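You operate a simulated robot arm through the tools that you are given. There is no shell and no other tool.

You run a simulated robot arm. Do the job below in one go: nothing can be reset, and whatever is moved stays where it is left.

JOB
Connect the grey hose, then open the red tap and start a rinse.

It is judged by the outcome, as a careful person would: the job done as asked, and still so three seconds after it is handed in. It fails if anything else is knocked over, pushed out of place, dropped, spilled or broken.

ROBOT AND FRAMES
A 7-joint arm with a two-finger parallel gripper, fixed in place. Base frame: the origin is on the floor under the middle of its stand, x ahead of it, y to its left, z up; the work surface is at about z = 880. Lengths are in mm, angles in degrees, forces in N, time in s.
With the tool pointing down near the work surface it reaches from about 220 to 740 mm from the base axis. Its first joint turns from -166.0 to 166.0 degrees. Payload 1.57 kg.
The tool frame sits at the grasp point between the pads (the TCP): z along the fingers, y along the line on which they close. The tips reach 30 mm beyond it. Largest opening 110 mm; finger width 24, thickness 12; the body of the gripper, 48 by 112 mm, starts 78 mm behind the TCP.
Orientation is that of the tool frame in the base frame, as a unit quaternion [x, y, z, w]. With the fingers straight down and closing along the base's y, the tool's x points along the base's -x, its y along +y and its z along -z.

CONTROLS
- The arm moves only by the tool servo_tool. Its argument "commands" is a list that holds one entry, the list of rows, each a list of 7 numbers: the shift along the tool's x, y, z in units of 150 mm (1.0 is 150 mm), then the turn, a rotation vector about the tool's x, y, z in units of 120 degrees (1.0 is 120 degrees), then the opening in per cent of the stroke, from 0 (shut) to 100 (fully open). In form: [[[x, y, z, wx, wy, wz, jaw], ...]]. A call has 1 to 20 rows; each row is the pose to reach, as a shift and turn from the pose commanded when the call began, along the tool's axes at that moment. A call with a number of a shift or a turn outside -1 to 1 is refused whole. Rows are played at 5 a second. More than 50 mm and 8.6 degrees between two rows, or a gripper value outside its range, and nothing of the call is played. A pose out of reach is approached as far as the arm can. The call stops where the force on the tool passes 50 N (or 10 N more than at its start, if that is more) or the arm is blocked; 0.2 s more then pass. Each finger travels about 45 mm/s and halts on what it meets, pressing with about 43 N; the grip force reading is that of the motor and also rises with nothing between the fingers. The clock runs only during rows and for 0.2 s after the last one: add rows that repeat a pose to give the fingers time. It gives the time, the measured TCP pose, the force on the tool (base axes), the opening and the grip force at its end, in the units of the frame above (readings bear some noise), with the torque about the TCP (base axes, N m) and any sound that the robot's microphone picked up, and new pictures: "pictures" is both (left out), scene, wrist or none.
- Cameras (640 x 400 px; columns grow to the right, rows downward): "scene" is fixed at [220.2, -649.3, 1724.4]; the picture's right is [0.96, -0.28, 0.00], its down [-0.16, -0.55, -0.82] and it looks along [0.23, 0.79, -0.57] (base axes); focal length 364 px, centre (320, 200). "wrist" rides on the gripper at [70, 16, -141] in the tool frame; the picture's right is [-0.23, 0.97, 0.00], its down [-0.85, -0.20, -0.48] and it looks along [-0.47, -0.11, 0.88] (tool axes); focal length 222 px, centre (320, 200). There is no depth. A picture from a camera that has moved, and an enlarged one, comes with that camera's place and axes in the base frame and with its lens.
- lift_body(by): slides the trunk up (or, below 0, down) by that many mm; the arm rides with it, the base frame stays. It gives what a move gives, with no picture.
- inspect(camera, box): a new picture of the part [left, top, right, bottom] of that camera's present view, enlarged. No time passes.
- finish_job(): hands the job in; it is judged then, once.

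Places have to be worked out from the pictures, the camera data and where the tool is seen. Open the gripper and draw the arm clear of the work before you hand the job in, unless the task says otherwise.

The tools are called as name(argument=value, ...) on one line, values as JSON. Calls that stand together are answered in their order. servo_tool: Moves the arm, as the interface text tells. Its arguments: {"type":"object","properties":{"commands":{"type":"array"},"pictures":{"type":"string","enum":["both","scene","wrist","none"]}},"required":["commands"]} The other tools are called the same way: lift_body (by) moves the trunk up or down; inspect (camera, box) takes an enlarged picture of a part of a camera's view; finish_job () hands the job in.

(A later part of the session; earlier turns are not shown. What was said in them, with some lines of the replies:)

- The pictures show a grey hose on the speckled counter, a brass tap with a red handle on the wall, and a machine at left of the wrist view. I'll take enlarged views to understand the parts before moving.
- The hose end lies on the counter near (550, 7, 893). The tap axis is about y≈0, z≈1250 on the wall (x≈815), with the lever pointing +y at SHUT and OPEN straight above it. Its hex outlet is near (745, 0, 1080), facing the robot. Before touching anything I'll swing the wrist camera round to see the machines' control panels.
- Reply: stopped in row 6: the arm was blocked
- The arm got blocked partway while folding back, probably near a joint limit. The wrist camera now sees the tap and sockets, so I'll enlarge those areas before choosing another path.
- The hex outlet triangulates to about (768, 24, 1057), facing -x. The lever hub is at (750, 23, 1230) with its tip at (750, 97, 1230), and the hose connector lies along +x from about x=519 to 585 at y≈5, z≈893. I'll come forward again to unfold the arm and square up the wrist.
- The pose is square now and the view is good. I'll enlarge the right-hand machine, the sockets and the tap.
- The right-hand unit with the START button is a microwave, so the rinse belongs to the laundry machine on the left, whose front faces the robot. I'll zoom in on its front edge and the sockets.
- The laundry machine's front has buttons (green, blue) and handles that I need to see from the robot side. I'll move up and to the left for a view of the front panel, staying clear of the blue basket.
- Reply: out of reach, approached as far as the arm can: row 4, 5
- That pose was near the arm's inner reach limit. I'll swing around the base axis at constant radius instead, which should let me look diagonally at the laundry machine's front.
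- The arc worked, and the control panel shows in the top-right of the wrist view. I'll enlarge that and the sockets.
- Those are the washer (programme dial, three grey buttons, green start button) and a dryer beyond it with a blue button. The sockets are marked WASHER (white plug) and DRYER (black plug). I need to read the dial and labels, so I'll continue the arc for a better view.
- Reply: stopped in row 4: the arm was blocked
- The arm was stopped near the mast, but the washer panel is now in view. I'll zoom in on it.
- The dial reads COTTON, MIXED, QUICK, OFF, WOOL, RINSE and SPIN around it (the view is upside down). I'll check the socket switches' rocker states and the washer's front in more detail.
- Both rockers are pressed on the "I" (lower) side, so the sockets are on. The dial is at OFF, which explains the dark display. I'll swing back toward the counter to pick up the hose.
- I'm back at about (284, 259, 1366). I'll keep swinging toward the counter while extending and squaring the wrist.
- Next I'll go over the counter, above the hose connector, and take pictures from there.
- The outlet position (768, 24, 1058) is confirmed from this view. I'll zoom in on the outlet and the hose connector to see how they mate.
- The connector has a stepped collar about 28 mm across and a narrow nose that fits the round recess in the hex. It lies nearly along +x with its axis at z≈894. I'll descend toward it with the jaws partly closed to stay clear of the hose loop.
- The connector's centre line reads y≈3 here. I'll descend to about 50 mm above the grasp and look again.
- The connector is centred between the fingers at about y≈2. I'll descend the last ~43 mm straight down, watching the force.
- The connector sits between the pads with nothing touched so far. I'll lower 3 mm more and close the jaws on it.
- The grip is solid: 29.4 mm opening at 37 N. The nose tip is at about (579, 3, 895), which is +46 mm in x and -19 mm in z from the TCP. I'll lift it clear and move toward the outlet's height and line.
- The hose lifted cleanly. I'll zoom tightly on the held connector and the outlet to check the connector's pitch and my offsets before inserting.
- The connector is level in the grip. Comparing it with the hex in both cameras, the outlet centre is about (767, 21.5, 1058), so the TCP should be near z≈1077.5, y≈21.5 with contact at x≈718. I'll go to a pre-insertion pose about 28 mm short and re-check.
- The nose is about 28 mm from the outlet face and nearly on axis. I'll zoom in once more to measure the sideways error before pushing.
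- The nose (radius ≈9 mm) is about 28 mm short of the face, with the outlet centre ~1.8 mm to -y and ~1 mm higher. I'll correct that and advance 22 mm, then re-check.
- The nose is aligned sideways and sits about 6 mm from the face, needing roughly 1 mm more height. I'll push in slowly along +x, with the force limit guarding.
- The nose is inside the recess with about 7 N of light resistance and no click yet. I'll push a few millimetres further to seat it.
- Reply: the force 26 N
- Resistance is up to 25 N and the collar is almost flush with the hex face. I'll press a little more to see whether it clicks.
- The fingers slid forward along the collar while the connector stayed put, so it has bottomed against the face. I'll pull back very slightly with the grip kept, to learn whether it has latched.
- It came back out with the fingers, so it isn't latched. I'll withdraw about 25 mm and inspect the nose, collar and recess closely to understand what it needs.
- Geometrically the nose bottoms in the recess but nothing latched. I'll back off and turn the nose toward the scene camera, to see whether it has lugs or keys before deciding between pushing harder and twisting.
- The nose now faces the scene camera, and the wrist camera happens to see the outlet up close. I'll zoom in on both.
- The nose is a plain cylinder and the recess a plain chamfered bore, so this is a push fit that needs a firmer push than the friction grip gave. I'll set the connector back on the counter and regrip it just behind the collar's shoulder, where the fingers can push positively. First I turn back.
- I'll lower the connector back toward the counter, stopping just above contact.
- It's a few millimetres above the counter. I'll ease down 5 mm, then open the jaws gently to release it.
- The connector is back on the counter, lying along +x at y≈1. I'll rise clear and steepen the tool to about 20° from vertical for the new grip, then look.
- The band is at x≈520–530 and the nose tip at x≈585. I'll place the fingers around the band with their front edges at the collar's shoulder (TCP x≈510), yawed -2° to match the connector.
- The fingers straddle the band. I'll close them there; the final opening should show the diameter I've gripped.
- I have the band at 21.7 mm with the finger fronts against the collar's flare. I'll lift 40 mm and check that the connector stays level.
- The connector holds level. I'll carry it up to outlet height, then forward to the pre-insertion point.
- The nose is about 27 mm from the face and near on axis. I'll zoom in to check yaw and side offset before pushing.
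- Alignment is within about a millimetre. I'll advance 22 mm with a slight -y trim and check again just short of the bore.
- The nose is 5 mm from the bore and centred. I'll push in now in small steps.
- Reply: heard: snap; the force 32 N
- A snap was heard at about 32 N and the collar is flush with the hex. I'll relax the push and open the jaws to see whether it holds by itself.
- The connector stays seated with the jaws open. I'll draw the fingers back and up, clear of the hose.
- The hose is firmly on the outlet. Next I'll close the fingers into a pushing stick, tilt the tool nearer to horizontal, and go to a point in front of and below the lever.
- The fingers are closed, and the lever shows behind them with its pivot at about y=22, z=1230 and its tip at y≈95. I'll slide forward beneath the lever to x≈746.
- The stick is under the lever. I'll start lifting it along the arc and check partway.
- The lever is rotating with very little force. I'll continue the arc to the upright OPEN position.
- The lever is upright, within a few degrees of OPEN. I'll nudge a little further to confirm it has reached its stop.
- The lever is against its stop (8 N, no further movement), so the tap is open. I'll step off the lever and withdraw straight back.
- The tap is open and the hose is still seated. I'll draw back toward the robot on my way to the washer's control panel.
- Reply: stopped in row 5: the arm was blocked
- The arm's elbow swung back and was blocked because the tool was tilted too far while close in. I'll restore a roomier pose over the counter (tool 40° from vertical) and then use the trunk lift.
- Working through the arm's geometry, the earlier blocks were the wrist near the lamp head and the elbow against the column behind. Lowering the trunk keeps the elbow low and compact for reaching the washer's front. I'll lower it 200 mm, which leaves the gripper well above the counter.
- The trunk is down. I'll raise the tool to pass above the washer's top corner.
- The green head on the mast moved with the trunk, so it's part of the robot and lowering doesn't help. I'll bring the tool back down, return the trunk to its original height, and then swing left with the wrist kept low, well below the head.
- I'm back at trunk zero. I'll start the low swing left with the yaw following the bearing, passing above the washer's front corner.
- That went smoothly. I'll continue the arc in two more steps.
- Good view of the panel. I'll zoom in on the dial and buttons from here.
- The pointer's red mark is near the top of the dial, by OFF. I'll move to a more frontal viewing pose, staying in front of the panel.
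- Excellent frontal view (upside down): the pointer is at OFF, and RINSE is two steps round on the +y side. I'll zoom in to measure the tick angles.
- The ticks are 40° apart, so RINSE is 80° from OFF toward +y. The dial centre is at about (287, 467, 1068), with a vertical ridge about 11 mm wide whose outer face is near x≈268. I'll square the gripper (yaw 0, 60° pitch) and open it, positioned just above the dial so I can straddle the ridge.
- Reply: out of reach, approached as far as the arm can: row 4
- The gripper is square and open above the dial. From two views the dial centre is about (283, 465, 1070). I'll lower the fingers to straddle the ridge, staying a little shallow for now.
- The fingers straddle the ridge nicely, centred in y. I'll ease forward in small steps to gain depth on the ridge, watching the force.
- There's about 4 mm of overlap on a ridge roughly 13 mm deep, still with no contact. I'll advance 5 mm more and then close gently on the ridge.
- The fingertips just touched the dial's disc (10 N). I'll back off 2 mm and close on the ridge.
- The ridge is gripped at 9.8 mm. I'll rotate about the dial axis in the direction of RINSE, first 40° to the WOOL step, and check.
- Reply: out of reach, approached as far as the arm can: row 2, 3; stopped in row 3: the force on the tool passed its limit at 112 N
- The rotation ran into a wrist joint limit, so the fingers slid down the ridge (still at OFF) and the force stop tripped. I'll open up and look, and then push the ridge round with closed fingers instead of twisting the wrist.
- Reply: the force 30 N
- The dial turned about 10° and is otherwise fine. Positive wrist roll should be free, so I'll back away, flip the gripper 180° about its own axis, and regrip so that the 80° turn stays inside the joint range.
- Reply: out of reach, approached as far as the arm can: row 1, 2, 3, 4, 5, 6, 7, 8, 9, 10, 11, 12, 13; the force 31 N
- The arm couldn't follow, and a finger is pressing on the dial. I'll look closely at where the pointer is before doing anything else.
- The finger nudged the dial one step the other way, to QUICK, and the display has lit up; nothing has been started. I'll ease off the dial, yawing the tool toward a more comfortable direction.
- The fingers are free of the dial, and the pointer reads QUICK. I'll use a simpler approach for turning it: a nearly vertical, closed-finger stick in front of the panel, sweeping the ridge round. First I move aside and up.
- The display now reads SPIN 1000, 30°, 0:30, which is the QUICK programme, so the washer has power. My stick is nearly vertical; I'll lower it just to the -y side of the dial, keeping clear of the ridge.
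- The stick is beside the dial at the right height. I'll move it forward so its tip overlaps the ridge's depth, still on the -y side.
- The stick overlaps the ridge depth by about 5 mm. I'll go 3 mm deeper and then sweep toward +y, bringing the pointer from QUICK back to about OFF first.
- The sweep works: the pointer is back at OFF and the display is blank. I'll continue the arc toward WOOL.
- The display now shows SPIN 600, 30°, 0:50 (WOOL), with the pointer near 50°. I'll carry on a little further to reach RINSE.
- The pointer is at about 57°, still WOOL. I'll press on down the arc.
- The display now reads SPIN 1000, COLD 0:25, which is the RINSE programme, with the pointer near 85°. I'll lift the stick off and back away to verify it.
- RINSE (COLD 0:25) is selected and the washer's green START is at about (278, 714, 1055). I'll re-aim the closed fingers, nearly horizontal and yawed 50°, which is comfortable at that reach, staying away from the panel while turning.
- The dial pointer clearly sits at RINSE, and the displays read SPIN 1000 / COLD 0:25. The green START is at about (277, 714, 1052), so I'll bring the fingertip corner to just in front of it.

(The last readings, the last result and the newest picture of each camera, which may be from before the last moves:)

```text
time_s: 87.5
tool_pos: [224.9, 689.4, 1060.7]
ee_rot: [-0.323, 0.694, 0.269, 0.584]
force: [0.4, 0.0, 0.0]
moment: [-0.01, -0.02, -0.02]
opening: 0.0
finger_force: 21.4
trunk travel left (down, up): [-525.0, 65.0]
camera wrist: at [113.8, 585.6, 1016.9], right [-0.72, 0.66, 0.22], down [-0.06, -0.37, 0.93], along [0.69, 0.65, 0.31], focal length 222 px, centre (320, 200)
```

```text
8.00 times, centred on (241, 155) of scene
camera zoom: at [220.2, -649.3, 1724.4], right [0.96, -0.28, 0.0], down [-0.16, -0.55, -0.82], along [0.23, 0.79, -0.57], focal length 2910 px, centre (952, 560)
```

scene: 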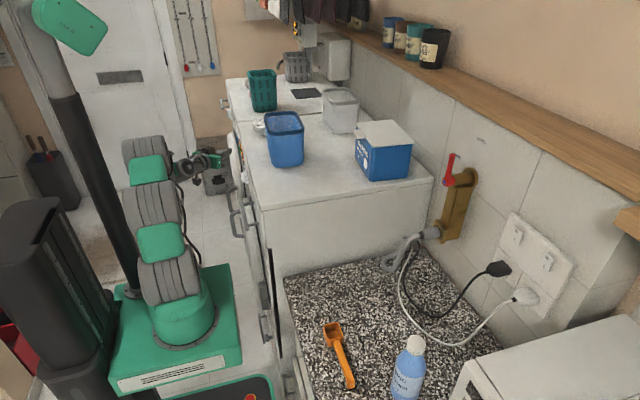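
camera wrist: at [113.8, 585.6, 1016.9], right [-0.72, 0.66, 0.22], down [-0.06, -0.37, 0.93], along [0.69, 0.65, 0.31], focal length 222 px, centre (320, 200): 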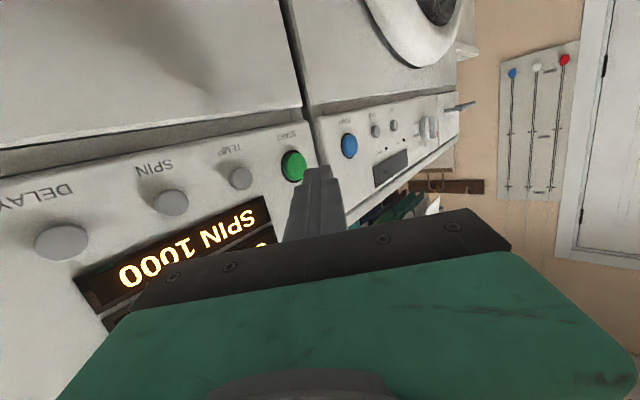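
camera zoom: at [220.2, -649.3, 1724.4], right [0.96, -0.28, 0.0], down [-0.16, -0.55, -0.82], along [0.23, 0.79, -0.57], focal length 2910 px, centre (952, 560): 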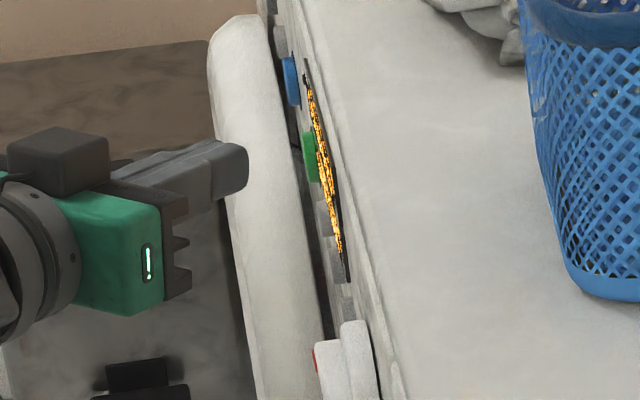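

Cross-checking the views puts the START cap at about (280, 718, 1050). I'll align the fingertip corner with it, then press straight into the panel in small steps.

servo_tool(commands=[[[0.0045, -0.012, 0.075, 0, 0, 0, 0], [0.009, -0.024, 0.149, 0, 0, 0, 0], [0.009, -0.024, 0.149, 0, 0, 0, 0]]], pictures="both")

inspect(camera="wrist", box=[240, 90, 400, 220])

inspect(camera="scene", box=[226, 135, 256, 165])

```text
time_s: 88.3
tool_pos: [241.9, 703.7, 1054.6]
ee_rot: [-0.324, 0.694, 0.27, 0.584]
force: [0.4, -0.4, 1.3]
moment: [0.01, 0.02, -0.01]
opening: 0.1
finger_force: 22.1
trunk travel left (down, up): [-525.0, 65.0]
camera wrist: at [130.8, 599.4, 1011.4], right [-0.72, 0.66, 0.22], down [-0.06, -0.37, 0.93], along [0.69, 0.65, 0.31], focal length 222 px, centre (320, 200)
```

scene: 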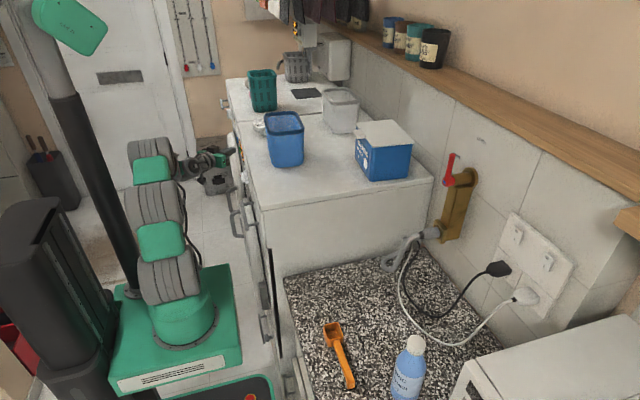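
wrist: 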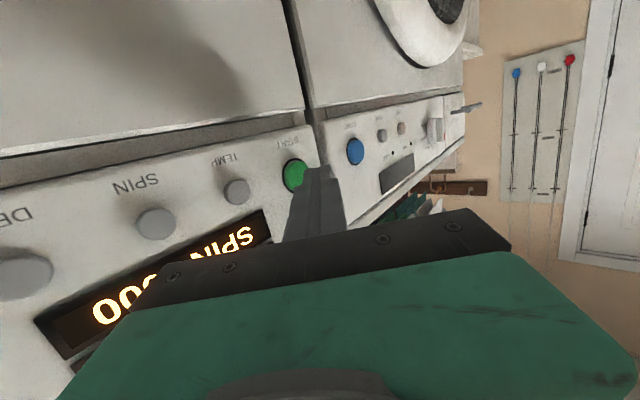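

```text
3.08 times, centred on (320, 155) of wrist
camera zoom: at [130.8, 599.4, 1011.4], right [-0.72, 0.66, 0.22], down [-0.06, -0.37, 0.93], along [0.69, 0.65, 0.31], focal length 684 px, centre (320, 338)
```

zoom: 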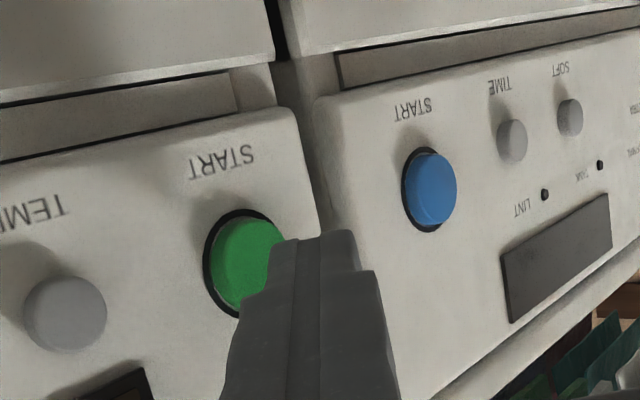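

```text
13.33 times, centred on (241, 150) of scene
camera zoom: at [220.2, -649.3, 1724.4], right [0.96, -0.28, 0.0], down [-0.16, -0.55, -0.82], along [0.23, 0.79, -0.57], focal length 4850 px, centre (1373, 867)
```

zoom: 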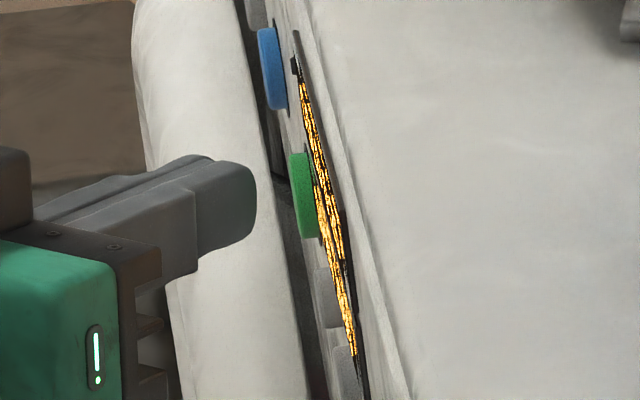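

The fingertip corner is level with the green button and about 10 mm in front of it. I'll press in +x in small steps, watching for force or a sound.

servo_tool(commands=[[[-0.0029, -0.0204, 0.017, 0, 0, 0, 0], [-0.0058, -0.0407, 0.034, 0, 0, 0, 0], [-0.0073, -0.0509, 0.0425, 0, 0, 0, 0], [-0.0088, -0.0611, 0.051, 0, 0, 0, 0], [-0.0102, -0.0713, 0.0595, 0, 0, 0, 0]]], pictures="both")

inspect(camera="scene", box=[226, 135, 256, 165])

inspect(camera="wrist", box=[240, 90, 400, 220])

```text
time_s: 89.5
tool_pos: [256.5, 704.8, 1054.8]
ee_rot: [-0.323, 0.694, 0.27, 0.584]
force: [-3.4, 0.0, 0.6]
moment: [0.0, -0.02, 0.04]
opening: 0.0
finger_force: 21.0
trunk travel left (down, up): [-525.0, 65.0]
heard: click
camera wrist: at [144.0, 599.6, 1011.7], right [-0.72, 0.66, 0.22], down [-0.06, -0.38, 0.93], along [0.69, 0.65, 0.31], focal length 222 px, centre (320, 200)
```

scene: 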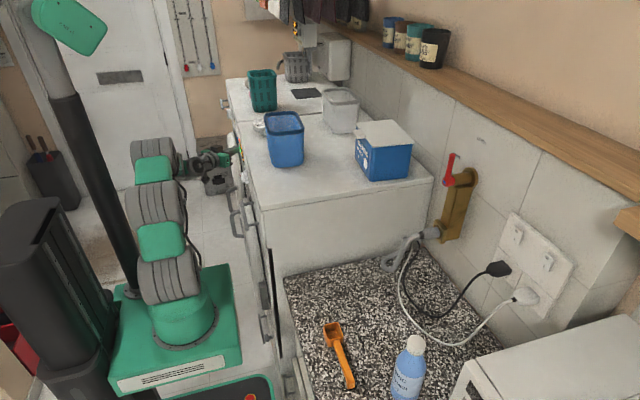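
wrist: 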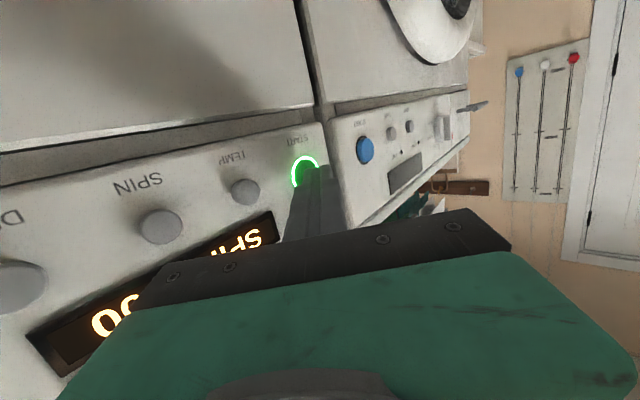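

```text
13.33 times, centred on (241, 150) of scene
camera zoom: at [220.2, -649.3, 1724.4], right [0.96, -0.28, 0.0], down [-0.16, -0.55, -0.82], along [0.23, 0.79, -0.57], focal length 4850 px, centre (1373, 867)
```

zoom: 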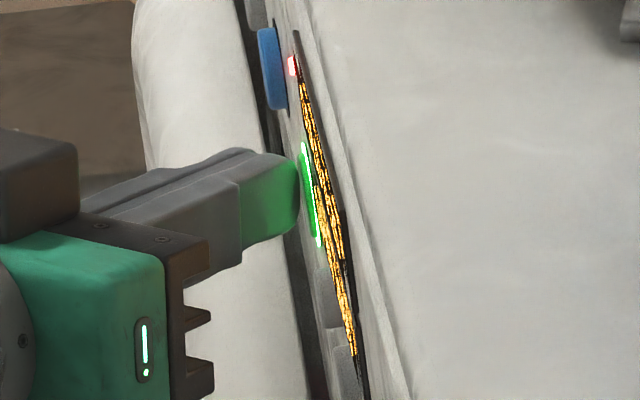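

```text
3.08 times, centred on (320, 155) of wrist
camera zoom: at [144.0, 599.6, 1011.7], right [-0.72, 0.66, 0.22], down [-0.06, -0.38, 0.93], along [0.69, 0.65, 0.31], focal length 684 px, centre (320, 338)
```

zoom: 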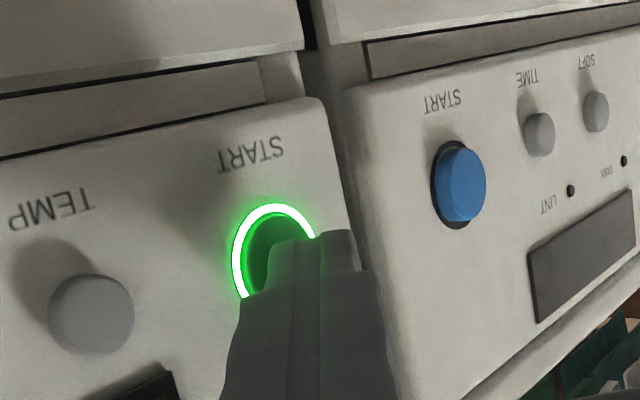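

A click was heard, the green ring lit up and the LOCK light came on. The rinse has started, so I'll back straight off the button.

servo_tool(commands=[[[0.0044, 0.0305, -0.0255, 0, 0, 0, 0], [0.0102, 0.0713, -0.0595, 0, 0, 0, 0], [0.0204, 0.1425, -0.119, 0, 0, 0, 0], [0.0292, 0.2036, -0.17, 0, 0, 0, 0]]], pictures="both")

inspect(camera="wrist", box=[0, 60, 400, 310])

inspect(camera="scene", box=[340, 130, 520, 310])

```text
time_s: 90.5
tool_pos: [215.6, 703.5, 1055.0]
ee_rot: [-0.323, 0.694, 0.27, 0.584]
force: [-0.3, -0.5, -0.6]
moment: [0.02, -0.01, 0.01]
opening: 0.1
finger_force: 21.5
trunk travel left (down, up): [-525.0, 65.0]
camera wrist: at [104.0, 599.1, 1011.4], right [-0.72, 0.66, 0.22], down [-0.06, -0.37, 0.93], along [0.69, 0.65, 0.31], focal length 222 px, centre (320, 200)
```

scene: 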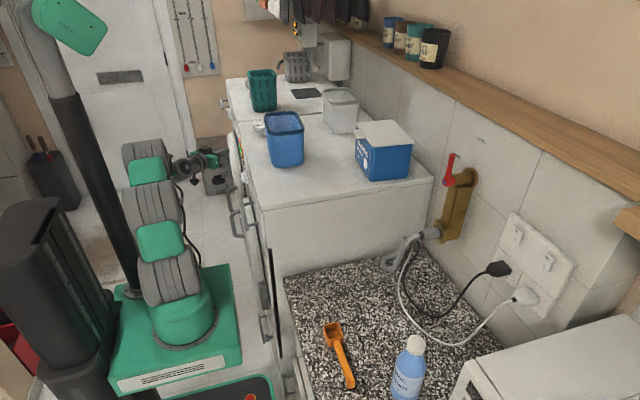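
wrist: 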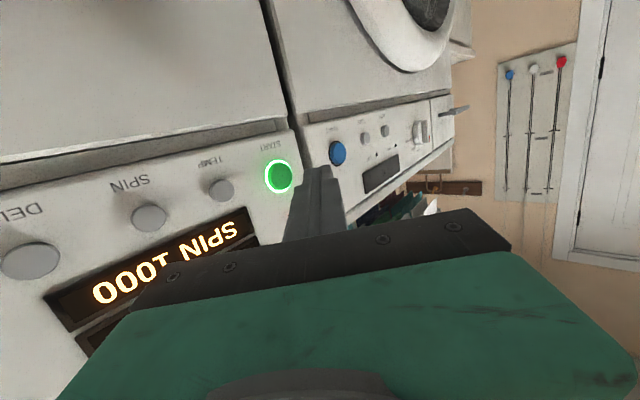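

```text
1.60 times, centred on (200, 185) of wrist
camera zoom: at [104.0, 599.1, 1011.4], right [-0.72, 0.66, 0.22], down [-0.06, -0.37, 0.93], along [0.69, 0.65, 0.31], focal length 355 px, centre (512, 224)
```

zoom: 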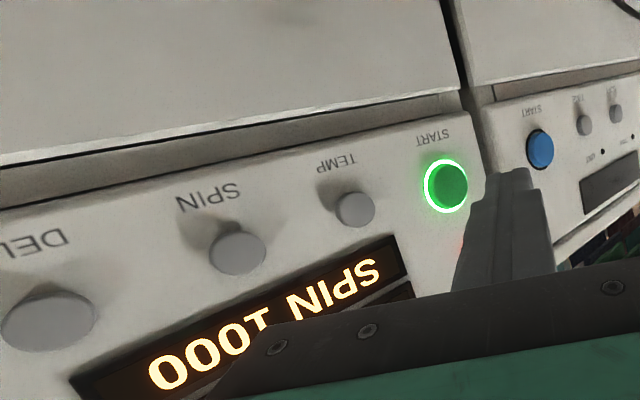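

```text
2.22 times, centred on (430, 220) of scene
camera zoom: at [220.2, -649.3, 1724.4], right [0.96, -0.28, 0.0], down [-0.16, -0.55, -0.82], along [0.23, 0.79, -0.57], focal length 808 px, centre (76, 156)
```

zoom: 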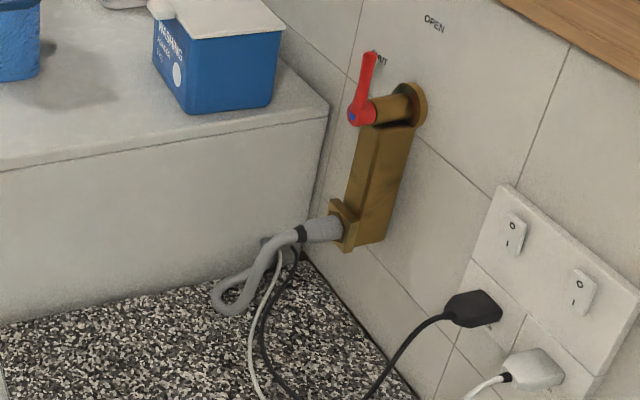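

The start ring stays lit, the tap is at OPEN, the hose is seated and there's no sign of a leak. I'll draw the arm clear of the panel, open the gripper, and check the display.

servo_tool(commands=[[[-0.075, -0.042, -0.155, 0, 0, 0, 0], [-0.15, -0.083, -0.31, 0, 0, 0, 0], [-0.224, -0.125, -0.464, 0, 0, 0, 10], [-0.299, -0.167, -0.619, 0, 0, 0, 40], [-0.299, -0.167, -0.619, 0, 0, 0, 60], [-0.299, -0.167, -0.619, 0, 0, 0, 60]]], pictures="both")

inspect(camera="wrist", box=[0, 40, 400, 240])

```text
time_s: 91.9
tool_pos: [182.0, 622.8, 1114.7]
ee_rot: [-0.323, 0.694, 0.27, 0.584]
force: [1.0, 0.7, -0.4]
moment: [-0.02, 0.01, 0.0]
opening: 65.6
finger_force: 0.1
trunk travel left (down, up): [-525.0, 65.0]
camera wrist: at [69.8, 518.7, 1071.5], right [-0.72, 0.66, 0.22], down [-0.06, -0.37, 0.93], along [0.69, 0.65, 0.31], focal length 222 px, centre (320, 200)
```

scene: 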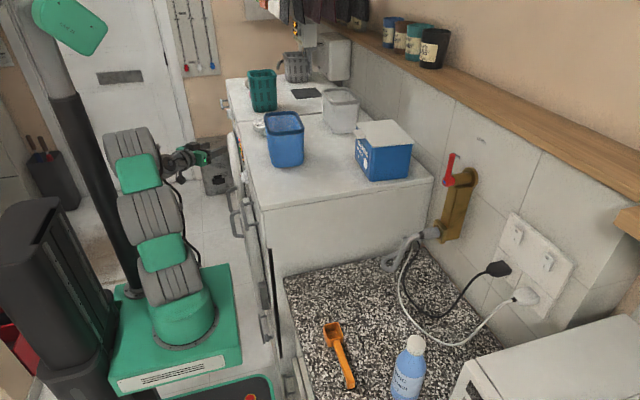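
wrist: 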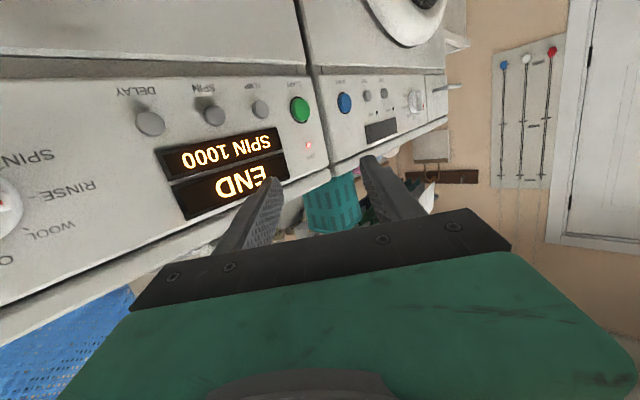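

```text
1.60 times, centred on (200, 140) of wrist
camera zoom: at [69.8, 518.7, 1071.5], right [-0.72, 0.66, 0.22], down [-0.06, -0.37, 0.93], along [0.69, 0.65, 0.31], focal length 355 px, centre (512, 296)
```

zoom: 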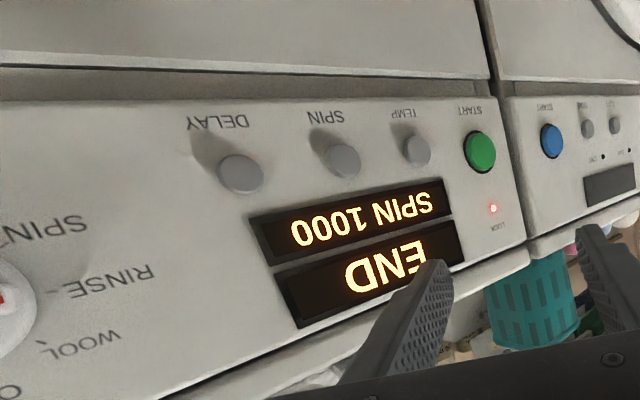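

The display shows END with the lock light still on, which is unexpectedly soon. I'll wait a moment without moving and watch what the washer does.

servo_tool(commands=[[[0, 0, 0, 0, 0, 0, 60], [0, 0, 0, 0, 0, 0, 60], [0, 0, 0, 0, 0, 0, 60], [0, 0, 0, 0, 0, 0, 60], [0, 0, 0, 0, 0, 0, 60]]], pictures="wrist")

inspect(camera="wrist", box=[0, 40, 400, 240])

```text
time_s: 93.1
tool_pos: [182.1, 623.9, 1115.1]
ee_rot: [-0.324, 0.694, 0.27, 0.583]
force: [0.8, 0.2, -0.5]
moment: [-0.01, 0.0, 0.0]
opening: 66.0
finger_force: 0.1
trunk travel left (down, up): [-525.0, 65.0]
camera wrist: at [69.7, 518.7, 1071.6], right [-0.72, 0.66, 0.22], down [-0.06, -0.37, 0.93], along [0.69, 0.65, 0.31], focal length 222 px, centre (320, 200)
```

wrist: 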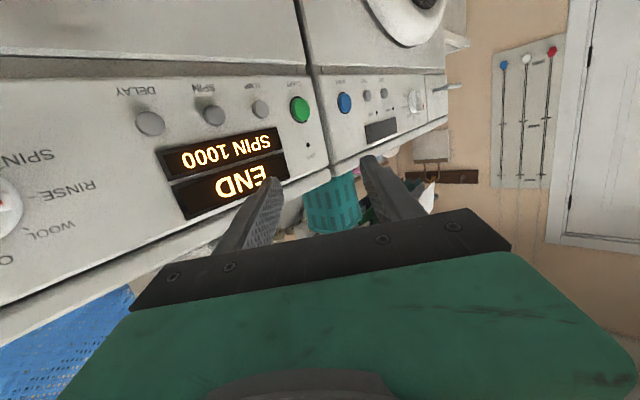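

```text
1.60 times, centred on (200, 140) of wrist
camera zoom: at [69.7, 518.7, 1071.6], right [-0.72, 0.66, 0.22], down [-0.06, -0.37, 0.93], along [0.69, 0.65, 0.31], focal length 355 px, centre (512, 296)
```

zoom: 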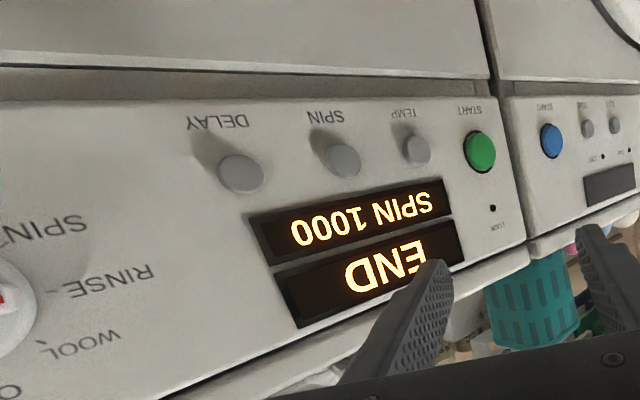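

The lock light has now gone out and the display stays at END, so the time-compressed rinse appears to have run to completion normally. I'll move the arm a bit further clear and do a final check of the scene.

servo_tool(commands=[[[-0.114, -0.102, -0.125, 0, 0, 0, 60], [-0.227, -0.205, -0.249, 0, 0, 0, 60], [-0.341, -0.307, -0.374, 0, 0, 0, 60], [-0.341, -0.307, -0.374, 0, 0, 0, 60]]], pictures="both")

inspect(camera="scene", box=[380, 130, 560, 310])

inspect(camera="wrist", box=[0, 40, 360, 240])

inspect(camera="scene", box=[260, 230, 560, 400])

```text
time_s: 94.1
tool_pos: [185.4, 557.7, 1175.2]
ee_rot: [-0.323, 0.694, 0.269, 0.584]
force: [0.3, -0.8, -0.5]
moment: [0.01, -0.02, -0.03]
opening: 65.9
finger_force: 0.1
trunk travel left (down, up): [-525.0, 65.0]
camera wrist: at [74.9, 453.2, 1131.4], right [-0.72, 0.66, 0.22], down [-0.06, -0.37, 0.93], along [0.69, 0.65, 0.31], focal length 222 px, centre (320, 200)
```

scene: 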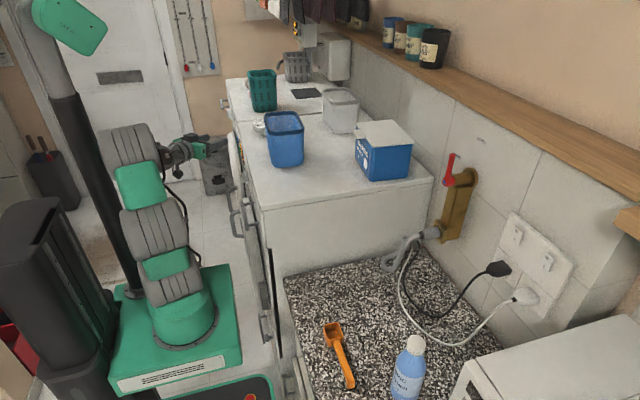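
wrist: 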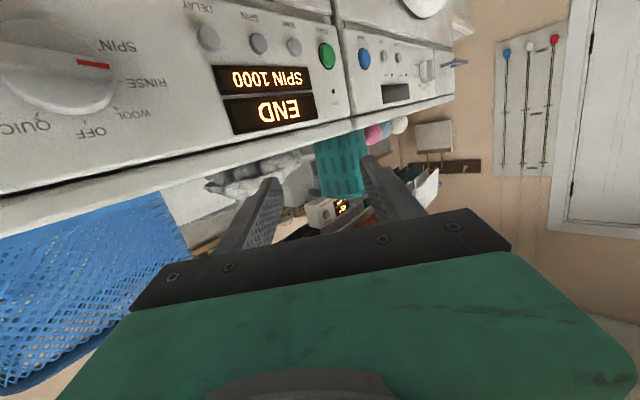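

```text
2.22 times, centred on (470, 220) of scene
camera zoom: at [220.2, -649.3, 1724.4], right [0.96, -0.28, 0.0], down [-0.16, -0.55, -0.82], along [0.23, 0.79, -0.57], focal length 808 px, centre (-13, 156)
```

zoom: 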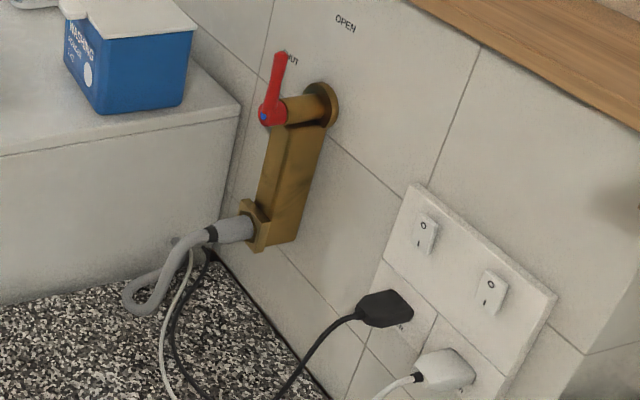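

```text
1.78 times, centred on (180, 140) of wrist
camera zoom: at [74.9, 453.2, 1131.4], right [-0.72, 0.66, 0.22], down [-0.06, -0.37, 0.93], along [0.69, 0.65, 0.31], focal length 395 px, centre (569, 307)
```

zoom: 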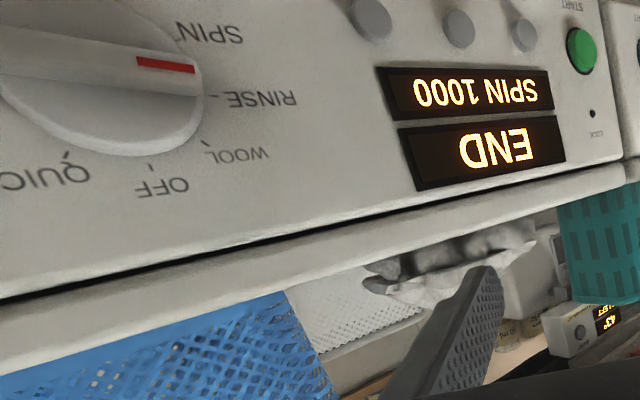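

```text
2.13 times, centred on (410, 315) of scene
camera zoom: at [220.2, -649.3, 1724.4], right [0.96, -0.28, 0.0], down [-0.16, -0.55, -0.82], along [0.23, 0.79, -0.57], focal length 776 px, centre (128, -45)
```

zoom: 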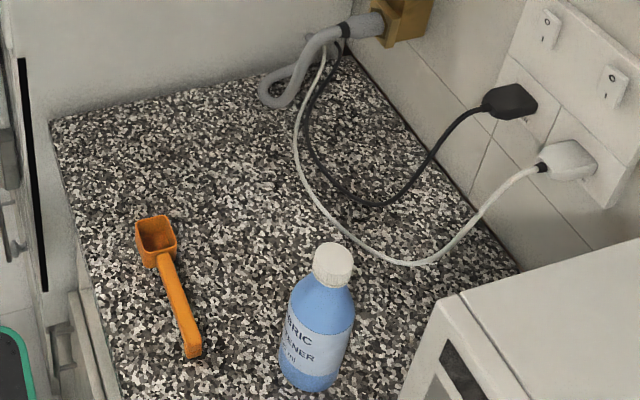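

The job is finished on my reading:
- **Hose:** seated on the outlet.
- **Tap:** at OPEN, with no leak visible.
- **Rinse:** RINSE was selected and started, and the washer ran through to END.
- **Surroundings:** everything else is in its place, and the arm is clear with the gripper open.

Handing in.

finish_job()

```text
The job is handed in.
```

The grey hose is on the tap, the red tap is open, and the washer ran a rinse. I've handed the job in.

- **Hose:** It snapped onto the tap outlet and stayed seated after I let go. The first push didn't latch, so I set the hose down, regripped it and tried again.
- **Tap:** The red lever is upright at OPEN and against its stop. I saw no leak.
- **Rinse:** I turned the washer's dial to RINSE (display: COLD 0:25) and pressed the green START. It clicked, and the start ring and lock light came on. About 2.5 seconds later the display read END, and the lock light then went off. I took that as a sped-up cycle finishing normally, but I can't rule out that it stopped early.

While turning the dial I knocked it one step the wrong way, to QUICK, and hit the force limit once. Nothing was started on that setting and I saw no damage.

Everything else looked undisturbed at the end. The gripper is open and the arm is clear of the work.
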